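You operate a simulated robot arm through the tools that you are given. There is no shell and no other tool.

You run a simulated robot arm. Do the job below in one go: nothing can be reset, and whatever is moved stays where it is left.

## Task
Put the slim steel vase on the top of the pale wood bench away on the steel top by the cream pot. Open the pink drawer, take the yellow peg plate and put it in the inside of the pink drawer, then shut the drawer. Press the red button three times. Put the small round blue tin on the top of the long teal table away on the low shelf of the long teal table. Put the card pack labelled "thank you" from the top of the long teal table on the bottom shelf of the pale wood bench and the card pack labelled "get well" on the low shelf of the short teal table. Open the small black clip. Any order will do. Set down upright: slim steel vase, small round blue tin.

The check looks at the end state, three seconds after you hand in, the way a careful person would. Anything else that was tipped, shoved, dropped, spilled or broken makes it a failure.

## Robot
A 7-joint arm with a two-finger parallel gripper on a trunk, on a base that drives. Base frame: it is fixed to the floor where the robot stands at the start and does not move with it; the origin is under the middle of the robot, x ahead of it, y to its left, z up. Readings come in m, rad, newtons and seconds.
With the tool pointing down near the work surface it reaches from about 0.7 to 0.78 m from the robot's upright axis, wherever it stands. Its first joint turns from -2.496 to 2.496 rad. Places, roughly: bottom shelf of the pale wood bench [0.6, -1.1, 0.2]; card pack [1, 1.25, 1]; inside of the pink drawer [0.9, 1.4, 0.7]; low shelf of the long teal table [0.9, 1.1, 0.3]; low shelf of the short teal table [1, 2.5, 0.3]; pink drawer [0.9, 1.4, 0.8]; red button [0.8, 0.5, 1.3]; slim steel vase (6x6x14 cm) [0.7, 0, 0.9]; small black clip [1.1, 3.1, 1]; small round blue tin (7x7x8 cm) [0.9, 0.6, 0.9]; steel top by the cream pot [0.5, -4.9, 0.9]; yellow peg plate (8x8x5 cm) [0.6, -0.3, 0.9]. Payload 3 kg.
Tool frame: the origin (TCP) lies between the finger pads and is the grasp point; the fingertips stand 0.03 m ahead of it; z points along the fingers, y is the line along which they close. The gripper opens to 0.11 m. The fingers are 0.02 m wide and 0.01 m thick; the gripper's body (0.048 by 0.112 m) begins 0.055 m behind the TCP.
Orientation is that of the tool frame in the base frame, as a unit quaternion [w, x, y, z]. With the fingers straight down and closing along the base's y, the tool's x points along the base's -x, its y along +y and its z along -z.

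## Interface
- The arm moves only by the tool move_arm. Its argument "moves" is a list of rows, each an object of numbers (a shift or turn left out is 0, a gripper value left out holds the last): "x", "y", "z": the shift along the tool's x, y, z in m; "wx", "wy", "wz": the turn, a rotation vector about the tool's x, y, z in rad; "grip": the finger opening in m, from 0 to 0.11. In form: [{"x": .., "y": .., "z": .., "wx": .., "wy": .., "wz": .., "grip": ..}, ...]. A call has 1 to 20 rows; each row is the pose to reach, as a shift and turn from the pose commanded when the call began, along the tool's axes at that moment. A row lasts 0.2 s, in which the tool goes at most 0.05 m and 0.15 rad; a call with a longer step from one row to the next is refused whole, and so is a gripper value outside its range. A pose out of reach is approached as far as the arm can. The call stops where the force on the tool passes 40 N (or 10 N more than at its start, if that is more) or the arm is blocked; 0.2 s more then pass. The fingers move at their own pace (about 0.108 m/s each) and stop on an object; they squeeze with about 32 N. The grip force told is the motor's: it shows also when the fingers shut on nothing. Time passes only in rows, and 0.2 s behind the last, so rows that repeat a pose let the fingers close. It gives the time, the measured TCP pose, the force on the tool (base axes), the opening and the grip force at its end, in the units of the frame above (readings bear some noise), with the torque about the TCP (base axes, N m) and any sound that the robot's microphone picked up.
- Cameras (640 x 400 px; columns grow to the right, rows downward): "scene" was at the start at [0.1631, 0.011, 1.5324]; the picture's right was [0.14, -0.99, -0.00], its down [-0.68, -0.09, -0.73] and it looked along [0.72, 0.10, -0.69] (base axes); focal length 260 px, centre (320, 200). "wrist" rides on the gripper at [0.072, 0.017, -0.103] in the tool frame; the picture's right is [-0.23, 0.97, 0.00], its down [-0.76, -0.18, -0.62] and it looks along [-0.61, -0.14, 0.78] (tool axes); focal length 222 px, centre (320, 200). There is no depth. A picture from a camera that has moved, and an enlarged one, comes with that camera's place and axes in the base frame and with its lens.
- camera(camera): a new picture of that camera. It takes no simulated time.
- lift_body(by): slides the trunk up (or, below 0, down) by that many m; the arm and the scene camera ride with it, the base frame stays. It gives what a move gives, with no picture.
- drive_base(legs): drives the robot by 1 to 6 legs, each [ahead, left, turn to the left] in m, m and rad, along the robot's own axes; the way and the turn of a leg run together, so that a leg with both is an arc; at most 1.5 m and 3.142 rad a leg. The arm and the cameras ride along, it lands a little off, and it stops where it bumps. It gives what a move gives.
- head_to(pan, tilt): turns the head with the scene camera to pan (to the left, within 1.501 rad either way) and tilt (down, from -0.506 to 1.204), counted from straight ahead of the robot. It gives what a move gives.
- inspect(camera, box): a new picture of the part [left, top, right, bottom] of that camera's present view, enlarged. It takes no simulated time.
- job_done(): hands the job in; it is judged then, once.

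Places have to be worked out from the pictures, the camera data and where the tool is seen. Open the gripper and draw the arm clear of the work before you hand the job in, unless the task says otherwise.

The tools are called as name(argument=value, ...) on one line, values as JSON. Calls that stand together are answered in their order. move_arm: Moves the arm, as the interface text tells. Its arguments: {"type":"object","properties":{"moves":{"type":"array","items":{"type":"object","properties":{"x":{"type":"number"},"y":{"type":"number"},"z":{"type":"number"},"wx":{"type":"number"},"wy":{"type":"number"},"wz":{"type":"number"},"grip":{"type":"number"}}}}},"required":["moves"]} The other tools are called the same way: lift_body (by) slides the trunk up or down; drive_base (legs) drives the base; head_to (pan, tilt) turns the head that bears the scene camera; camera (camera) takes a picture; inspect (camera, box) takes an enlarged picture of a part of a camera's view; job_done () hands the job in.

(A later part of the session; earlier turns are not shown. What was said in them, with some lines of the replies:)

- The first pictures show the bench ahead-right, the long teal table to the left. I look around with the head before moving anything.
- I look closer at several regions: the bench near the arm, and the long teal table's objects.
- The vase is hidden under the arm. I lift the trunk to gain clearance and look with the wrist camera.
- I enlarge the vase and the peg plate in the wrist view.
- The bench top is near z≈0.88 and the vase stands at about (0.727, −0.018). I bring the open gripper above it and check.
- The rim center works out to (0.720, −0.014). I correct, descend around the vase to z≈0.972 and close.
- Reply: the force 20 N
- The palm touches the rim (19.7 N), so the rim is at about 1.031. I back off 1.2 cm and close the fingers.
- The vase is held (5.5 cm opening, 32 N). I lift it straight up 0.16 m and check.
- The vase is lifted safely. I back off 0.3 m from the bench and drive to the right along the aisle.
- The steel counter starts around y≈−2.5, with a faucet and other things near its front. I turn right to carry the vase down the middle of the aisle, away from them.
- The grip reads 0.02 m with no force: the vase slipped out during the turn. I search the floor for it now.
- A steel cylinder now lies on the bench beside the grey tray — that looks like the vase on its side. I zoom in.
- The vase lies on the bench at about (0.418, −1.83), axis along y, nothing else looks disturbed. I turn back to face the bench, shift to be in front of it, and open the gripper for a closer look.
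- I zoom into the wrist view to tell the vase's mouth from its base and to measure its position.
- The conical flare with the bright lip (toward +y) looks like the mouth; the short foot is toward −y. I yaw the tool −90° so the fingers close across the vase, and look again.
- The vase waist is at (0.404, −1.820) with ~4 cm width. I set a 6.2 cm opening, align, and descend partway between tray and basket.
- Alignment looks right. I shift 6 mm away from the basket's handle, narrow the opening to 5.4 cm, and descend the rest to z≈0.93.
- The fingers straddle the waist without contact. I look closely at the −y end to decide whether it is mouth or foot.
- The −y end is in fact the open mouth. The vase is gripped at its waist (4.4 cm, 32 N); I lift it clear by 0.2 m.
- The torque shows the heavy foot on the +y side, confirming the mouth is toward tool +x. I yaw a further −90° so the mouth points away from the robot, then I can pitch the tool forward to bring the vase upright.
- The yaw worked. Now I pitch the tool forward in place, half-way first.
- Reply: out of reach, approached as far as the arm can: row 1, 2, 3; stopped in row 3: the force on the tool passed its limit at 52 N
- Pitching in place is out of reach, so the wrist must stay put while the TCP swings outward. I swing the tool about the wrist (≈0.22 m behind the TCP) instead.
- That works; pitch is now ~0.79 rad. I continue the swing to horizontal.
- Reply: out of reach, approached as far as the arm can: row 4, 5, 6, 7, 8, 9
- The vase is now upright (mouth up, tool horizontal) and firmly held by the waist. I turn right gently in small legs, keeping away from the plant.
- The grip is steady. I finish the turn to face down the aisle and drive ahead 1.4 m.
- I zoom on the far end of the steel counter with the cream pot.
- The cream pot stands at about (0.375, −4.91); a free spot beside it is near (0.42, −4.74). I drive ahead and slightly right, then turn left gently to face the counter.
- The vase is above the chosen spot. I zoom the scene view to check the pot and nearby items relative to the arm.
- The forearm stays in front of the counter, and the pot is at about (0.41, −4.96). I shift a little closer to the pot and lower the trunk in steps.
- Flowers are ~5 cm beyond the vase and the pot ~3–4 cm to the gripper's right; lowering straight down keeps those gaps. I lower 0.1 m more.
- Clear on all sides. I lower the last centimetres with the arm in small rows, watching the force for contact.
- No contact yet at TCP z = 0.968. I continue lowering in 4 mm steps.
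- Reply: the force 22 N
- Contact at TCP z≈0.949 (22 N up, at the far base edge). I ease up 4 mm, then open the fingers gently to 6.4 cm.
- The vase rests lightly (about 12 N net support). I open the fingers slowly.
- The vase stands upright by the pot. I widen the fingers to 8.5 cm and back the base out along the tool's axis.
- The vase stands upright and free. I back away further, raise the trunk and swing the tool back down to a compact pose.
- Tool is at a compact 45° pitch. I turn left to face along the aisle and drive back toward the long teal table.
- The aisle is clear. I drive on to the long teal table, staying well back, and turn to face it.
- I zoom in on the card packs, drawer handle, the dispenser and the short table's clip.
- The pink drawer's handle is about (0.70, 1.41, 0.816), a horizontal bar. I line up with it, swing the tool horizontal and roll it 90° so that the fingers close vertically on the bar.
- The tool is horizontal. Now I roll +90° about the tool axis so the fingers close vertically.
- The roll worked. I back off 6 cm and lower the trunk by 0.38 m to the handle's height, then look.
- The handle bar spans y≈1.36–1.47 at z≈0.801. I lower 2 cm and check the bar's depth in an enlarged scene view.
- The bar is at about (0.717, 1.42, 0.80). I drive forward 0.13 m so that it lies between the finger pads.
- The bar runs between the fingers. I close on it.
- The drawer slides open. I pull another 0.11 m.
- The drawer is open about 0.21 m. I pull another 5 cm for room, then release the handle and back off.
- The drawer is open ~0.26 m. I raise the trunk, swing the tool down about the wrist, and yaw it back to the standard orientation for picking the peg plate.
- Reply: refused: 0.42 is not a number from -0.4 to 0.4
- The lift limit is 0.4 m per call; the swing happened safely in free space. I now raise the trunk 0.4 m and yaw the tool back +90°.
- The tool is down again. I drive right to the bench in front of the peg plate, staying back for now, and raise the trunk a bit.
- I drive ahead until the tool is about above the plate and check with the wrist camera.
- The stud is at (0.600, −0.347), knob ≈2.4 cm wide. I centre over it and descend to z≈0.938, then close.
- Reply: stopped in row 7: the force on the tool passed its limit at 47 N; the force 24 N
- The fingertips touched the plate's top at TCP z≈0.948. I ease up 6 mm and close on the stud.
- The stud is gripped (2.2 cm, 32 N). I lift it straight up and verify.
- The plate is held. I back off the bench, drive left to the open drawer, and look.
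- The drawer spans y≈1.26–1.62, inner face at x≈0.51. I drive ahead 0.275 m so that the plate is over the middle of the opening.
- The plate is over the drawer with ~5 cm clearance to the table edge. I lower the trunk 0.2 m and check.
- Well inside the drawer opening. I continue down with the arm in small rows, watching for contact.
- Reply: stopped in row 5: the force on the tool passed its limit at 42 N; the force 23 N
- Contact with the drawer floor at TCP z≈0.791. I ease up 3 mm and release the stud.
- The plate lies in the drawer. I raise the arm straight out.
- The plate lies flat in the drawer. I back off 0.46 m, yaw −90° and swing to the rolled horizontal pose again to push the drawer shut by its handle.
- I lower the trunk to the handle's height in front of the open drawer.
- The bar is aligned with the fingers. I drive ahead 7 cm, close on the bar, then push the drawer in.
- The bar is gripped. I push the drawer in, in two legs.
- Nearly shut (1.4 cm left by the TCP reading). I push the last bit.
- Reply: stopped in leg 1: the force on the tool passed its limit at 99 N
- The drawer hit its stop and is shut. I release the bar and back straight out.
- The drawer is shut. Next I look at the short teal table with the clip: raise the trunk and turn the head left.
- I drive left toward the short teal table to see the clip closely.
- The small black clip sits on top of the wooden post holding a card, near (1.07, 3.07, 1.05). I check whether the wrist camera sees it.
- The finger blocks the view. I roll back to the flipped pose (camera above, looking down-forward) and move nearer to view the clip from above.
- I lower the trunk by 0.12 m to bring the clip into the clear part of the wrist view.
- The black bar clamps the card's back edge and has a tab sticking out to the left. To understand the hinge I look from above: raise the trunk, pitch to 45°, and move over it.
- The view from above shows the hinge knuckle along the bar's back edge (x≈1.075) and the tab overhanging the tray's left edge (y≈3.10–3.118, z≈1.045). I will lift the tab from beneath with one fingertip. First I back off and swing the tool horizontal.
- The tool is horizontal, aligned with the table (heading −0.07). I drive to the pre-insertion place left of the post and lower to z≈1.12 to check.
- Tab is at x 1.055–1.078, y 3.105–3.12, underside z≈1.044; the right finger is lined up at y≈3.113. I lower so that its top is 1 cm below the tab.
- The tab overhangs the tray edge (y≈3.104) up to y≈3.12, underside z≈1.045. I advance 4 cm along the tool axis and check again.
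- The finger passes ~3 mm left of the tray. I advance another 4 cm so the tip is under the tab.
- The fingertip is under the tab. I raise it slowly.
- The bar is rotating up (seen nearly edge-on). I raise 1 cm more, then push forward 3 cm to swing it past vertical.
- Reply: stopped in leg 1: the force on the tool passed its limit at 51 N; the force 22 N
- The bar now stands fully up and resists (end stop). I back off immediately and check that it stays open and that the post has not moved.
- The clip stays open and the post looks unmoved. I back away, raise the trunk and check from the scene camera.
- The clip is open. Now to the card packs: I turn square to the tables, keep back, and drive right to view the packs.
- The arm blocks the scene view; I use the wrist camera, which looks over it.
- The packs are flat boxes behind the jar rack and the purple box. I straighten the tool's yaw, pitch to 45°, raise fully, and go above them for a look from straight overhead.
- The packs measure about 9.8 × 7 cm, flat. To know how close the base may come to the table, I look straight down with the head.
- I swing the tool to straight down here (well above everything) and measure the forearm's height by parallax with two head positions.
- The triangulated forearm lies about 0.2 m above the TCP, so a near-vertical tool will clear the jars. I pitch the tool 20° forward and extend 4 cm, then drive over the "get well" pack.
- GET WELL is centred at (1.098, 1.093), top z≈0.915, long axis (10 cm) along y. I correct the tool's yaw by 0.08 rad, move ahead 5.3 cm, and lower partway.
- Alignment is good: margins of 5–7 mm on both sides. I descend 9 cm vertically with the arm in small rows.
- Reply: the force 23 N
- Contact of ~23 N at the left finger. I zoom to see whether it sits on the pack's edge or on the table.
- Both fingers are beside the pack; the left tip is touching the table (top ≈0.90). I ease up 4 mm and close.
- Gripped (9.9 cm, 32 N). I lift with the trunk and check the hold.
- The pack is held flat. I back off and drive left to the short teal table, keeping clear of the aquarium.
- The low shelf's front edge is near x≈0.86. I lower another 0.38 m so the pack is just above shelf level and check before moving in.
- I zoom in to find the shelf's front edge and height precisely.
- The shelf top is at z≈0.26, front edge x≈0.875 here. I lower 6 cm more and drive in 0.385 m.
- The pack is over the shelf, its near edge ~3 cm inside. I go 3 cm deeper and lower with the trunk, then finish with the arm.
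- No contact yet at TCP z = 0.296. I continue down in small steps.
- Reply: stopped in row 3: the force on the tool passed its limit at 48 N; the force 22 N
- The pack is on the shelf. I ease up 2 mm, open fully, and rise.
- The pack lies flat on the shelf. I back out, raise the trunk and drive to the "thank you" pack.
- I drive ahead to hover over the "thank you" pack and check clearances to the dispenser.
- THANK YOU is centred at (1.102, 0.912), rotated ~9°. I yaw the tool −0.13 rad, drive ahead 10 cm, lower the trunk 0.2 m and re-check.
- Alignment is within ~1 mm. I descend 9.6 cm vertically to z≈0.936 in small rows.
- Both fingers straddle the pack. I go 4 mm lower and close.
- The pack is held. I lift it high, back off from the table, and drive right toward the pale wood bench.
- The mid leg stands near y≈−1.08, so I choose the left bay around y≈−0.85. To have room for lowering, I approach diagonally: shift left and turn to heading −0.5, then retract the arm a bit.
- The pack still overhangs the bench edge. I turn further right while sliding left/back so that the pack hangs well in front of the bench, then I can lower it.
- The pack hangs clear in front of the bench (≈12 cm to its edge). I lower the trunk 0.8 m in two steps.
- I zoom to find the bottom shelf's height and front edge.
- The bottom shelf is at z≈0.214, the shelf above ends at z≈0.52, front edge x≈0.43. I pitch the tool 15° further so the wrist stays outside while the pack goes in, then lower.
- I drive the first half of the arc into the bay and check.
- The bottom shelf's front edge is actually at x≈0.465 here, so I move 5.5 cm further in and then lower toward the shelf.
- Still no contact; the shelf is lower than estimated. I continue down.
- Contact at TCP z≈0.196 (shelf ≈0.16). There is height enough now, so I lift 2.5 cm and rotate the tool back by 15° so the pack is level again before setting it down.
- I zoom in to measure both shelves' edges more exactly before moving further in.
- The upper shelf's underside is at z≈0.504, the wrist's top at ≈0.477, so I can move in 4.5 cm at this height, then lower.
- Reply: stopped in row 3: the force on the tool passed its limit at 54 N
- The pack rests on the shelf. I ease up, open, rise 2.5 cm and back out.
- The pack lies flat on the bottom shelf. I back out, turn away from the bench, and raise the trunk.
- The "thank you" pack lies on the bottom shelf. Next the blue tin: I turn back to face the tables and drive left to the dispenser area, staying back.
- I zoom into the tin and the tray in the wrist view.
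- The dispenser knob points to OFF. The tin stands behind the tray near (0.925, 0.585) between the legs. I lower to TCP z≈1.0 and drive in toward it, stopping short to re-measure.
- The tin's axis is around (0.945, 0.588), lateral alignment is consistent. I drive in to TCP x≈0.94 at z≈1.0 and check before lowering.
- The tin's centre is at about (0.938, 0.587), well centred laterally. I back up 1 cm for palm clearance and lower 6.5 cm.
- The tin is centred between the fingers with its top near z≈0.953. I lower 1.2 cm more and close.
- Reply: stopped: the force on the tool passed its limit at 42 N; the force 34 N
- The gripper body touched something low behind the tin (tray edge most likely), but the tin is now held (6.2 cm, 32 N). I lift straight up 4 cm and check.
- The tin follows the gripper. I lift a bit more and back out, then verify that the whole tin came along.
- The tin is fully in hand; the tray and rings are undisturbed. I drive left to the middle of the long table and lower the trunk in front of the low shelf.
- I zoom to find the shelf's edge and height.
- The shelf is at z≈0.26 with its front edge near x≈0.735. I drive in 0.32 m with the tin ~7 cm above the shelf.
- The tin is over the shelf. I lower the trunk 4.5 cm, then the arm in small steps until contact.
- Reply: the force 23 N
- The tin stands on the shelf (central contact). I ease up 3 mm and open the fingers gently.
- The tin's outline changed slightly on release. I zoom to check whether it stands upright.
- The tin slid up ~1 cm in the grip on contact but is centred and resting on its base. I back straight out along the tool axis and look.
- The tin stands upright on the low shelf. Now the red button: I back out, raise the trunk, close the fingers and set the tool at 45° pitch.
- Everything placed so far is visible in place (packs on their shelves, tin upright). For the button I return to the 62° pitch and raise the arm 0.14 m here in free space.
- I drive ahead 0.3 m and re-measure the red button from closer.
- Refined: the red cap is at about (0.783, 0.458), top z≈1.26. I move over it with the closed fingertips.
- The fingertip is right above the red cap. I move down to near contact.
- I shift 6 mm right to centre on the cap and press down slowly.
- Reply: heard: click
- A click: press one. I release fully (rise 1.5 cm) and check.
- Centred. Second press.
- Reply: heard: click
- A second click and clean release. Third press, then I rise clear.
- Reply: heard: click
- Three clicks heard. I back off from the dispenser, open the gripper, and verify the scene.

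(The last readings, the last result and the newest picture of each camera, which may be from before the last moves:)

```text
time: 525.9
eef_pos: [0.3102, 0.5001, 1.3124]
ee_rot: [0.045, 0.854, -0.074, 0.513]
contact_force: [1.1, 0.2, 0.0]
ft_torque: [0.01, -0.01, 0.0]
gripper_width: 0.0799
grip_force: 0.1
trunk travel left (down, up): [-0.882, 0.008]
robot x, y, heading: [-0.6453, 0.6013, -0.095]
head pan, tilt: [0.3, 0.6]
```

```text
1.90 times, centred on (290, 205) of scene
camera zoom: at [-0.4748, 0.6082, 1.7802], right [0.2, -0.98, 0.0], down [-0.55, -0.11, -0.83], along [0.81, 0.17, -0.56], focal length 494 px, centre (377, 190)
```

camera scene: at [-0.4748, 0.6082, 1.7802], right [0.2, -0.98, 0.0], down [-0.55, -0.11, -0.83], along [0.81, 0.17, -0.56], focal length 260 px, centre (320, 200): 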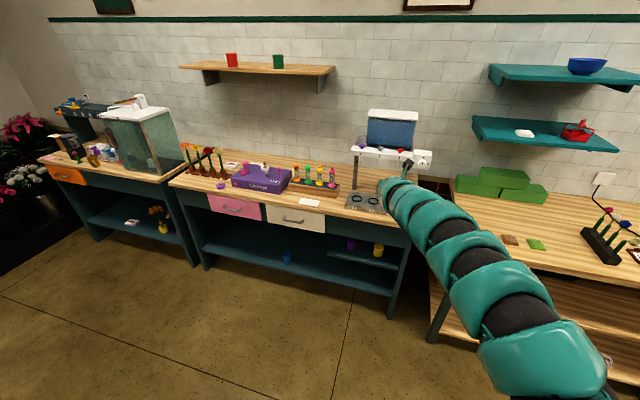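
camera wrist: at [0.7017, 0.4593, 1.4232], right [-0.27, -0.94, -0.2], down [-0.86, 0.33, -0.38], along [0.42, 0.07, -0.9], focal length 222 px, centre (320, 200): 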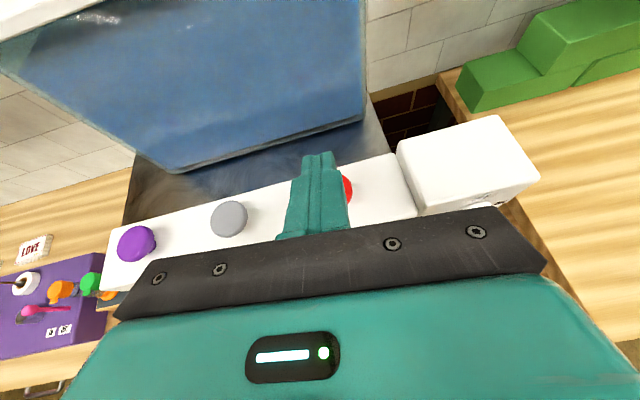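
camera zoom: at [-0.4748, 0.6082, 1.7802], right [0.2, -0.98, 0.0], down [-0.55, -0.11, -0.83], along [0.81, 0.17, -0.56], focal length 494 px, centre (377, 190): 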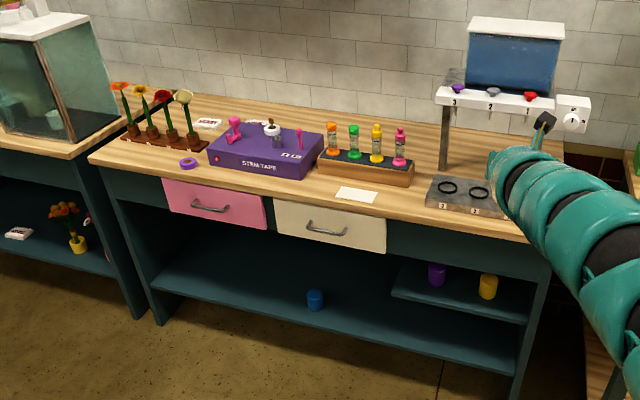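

I check the drawer closely, then look toward the far counter for the vase and at the bench.

inspect(camera="scene", box=[190, 180, 340, 270])

head_to(pan=-1.2, tilt=0.3)

camera(camera="scene")

head_to(pan=0.9, tilt=0.4)

inspect(camera="scene", box=[240, 100, 480, 260])

```text
4.27 times, centred on (265, 225) of scene
camera zoom: at [-0.4748, 0.6082, 1.7802], right [0.2, -0.98, 0.0], down [-0.55, -0.11, -0.83], along [0.81, 0.17, -0.56], focal length 1107 px, centre (555, 93)
```

zoom: 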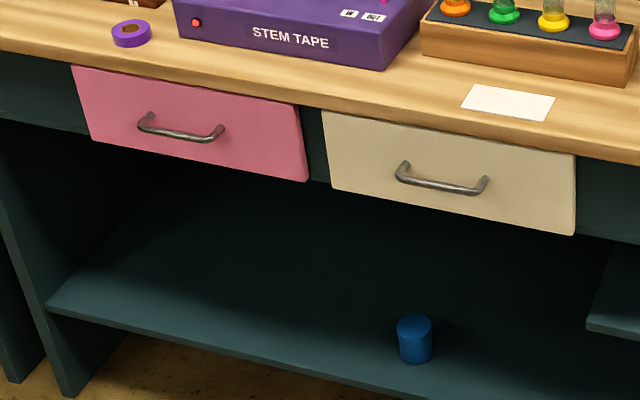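

```text
time: 527.5
eef_pos: [0.3098, 0.5013, 1.3121]
ee_rot: [0.044, 0.854, -0.074, 0.513]
contact_force: [0.1, 0.4, -0.2]
ft_torque: [0.02, -0.01, -0.01]
gripper_width: 0.0799
grip_force: 0.1
trunk travel left (down, up): [-0.882, 0.008]
robot x, y, heading: [-0.6385, 0.5979, -0.098]
head pan, tilt: [-1.201, 0.3]
```

```text
taken
camera scene: at [-0.5362, 0.5006, 1.8077], right [-0.96, -0.27, 0.0], down [-0.08, 0.28, -0.96], along [0.26, -0.92, -0.3], focal length 260 px, centre (320, 200)
```

scene: 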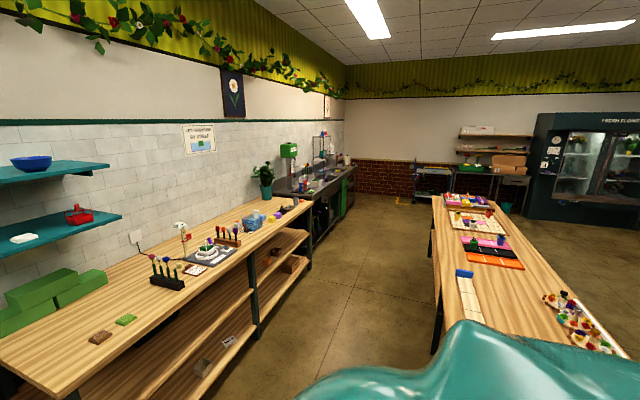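

```text
time: 529.5
eef_pos: [0.3094, 0.5011, 1.3131]
ee_rot: [0.045, 0.854, -0.075, 0.513]
contact_force: [0.1, 0.2, -0.3]
ft_torque: [-0.01, 0.01, 0.05]
gripper_width: 0.0802
grip_force: 0.1
trunk travel left (down, up): [-0.882, 0.008]
robot x, y, heading: [-0.6421, 0.6008, -0.099]
head pan, tilt: [0.901, 0.4]
```

```text
2.50 times, centred on (360, 180) of scene
camera zoom: at [-0.4969, 0.6571, 1.7984], right [0.72, -0.7, 0.0], down [-0.27, -0.28, -0.92], along [0.64, 0.66, -0.39], focal length 649 px, centre (220, 250)
```

zoom: 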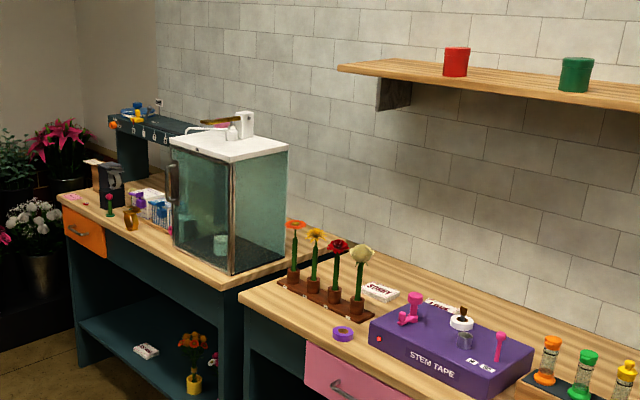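

The drawer front is flush with its neighbour and the packs, tin and clip look right. I zoom on the far counter for the vase.

head_to(pan=-1.2, tilt=0.3)

inspect(camera="scene", box=[310, 145, 370, 185])

inspect(camera="scene", box=[80, 180, 320, 370])

```text
time: 531.5
eef_pos: [0.3102, 0.5011, 1.3126]
ee_rot: [0.044, 0.854, -0.074, 0.513]
contact_force: [-0.1, 0.0, -0.6]
ft_torque: [0.01, -0.03, 0.01]
gripper_width: 0.0801
grip_force: 0.0
trunk travel left (down, up): [-0.882, 0.008]
robot x, y, heading: [-0.641, 0.5963, -0.099]
head pan, tilt: [-1.201, 0.3]
```

```text
10.00 times, centred on (340, 165) of scene
camera zoom: at [-0.5362, 0.5006, 1.8077], right [-0.96, -0.27, 0.0], down [-0.08, 0.28, -0.96], along [0.26, -0.92, -0.3], focal length 2595 px, centre (120, 550)
```

zoom: 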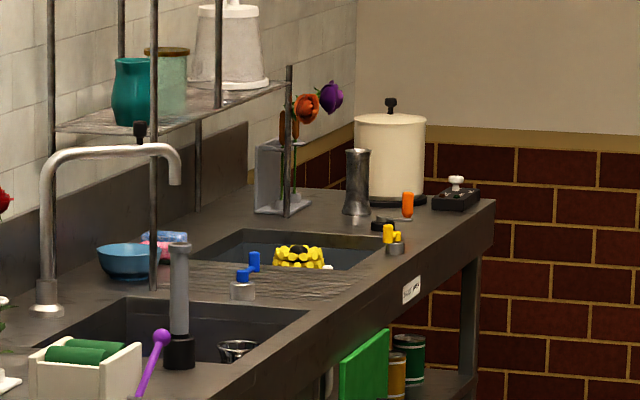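

```text
2.11 times, centred on (200, 275) of scene
camera zoom: at [-0.5362, 0.5006, 1.8077], right [-0.96, -0.27, 0.0], down [-0.08, 0.28, -0.96], along [0.26, -0.92, -0.3], focal length 546 px, centre (573, 42)
```

zoom: 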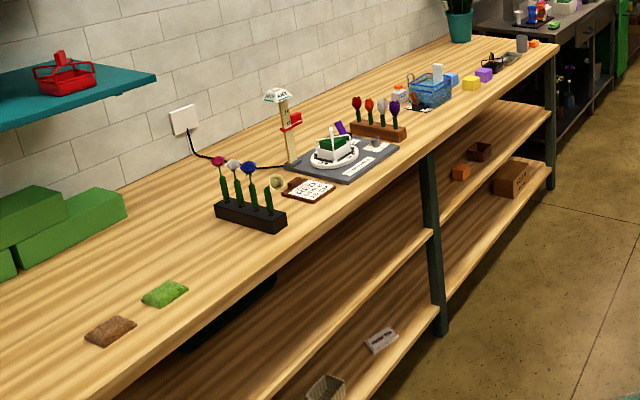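

The vase stands upright by the cream pot and the bench is undisturbed. One last look at the clip before handing in.

head_to(pan=0.95, tilt=0.35)

inspect(camera="scene", box=[250, 130, 350, 200])

```text
time: 533.5
eef_pos: [0.3105, 0.4996, 1.3133]
ee_rot: [0.045, 0.854, -0.074, 0.513]
contact_force: [-0.4, -0.5, -0.1]
ft_torque: [0.03, 0.02, -0.02]
gripper_width: 0.0799
grip_force: 0.0
trunk travel left (down, up): [-0.882, 0.008]
robot x, y, heading: [-0.639, 0.6001, -0.096]
head pan, tilt: [0.949, 0.351]
```

```text
5.71 times, centred on (300, 165) of scene
camera zoom: at [-0.4999, 0.6605, 1.803], right [0.75, -0.66, 0.0], down [-0.23, -0.26, -0.94], along [0.62, 0.71, -0.34], focal length 1483 px, centre (434, 400)
```

zoom: 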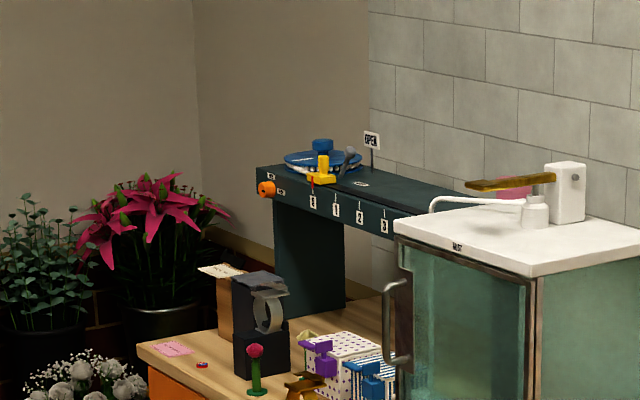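

All parts are done: vase upright by the cream pot, drawer shut with the plate inside, three button clicks, tin upright on the low shelf, both packs on their shelves, clip open; the arm is clear and the gripper open. I hand the job in.

job_done()

```text
The job is handed in.
```

I finished every part of the job and handed it in. One thing went wrong along the way: the vase slipped from the gripper and had to be picked up again.

- **Slim steel vase:** it stands upright on the steel top beside the cream pot. During the first carry it slipped out and landed on its side on the pale wood bench. I saw nothing else on the bench move, and I re-gripped it by the waist and carried it over.
- **Yellow peg plate:** it is inside the pink drawer, and the drawer is shut and flush with its neighbour.
- **Red button:** I pressed it three times and heard a click each time. I saw no liquid come out.
- **Small round blue tin:** it stands upright on the low shelf of the long teal table.
- **Card packs:** "thank you" lies flat on the bottom shelf of the pale wood bench, and "get well" lies flat on the low shelf of the short teal table.
- **Small black clip:** I lifted it open and it stayed open when I backed away. Pushing it to its stop put about 51 N on it; the post it is mounted on looked unmoved. In my last look before handing in it was partly hidden, so I rely on the earlier close-up.

The gripper is open and the arm is clear of the work.
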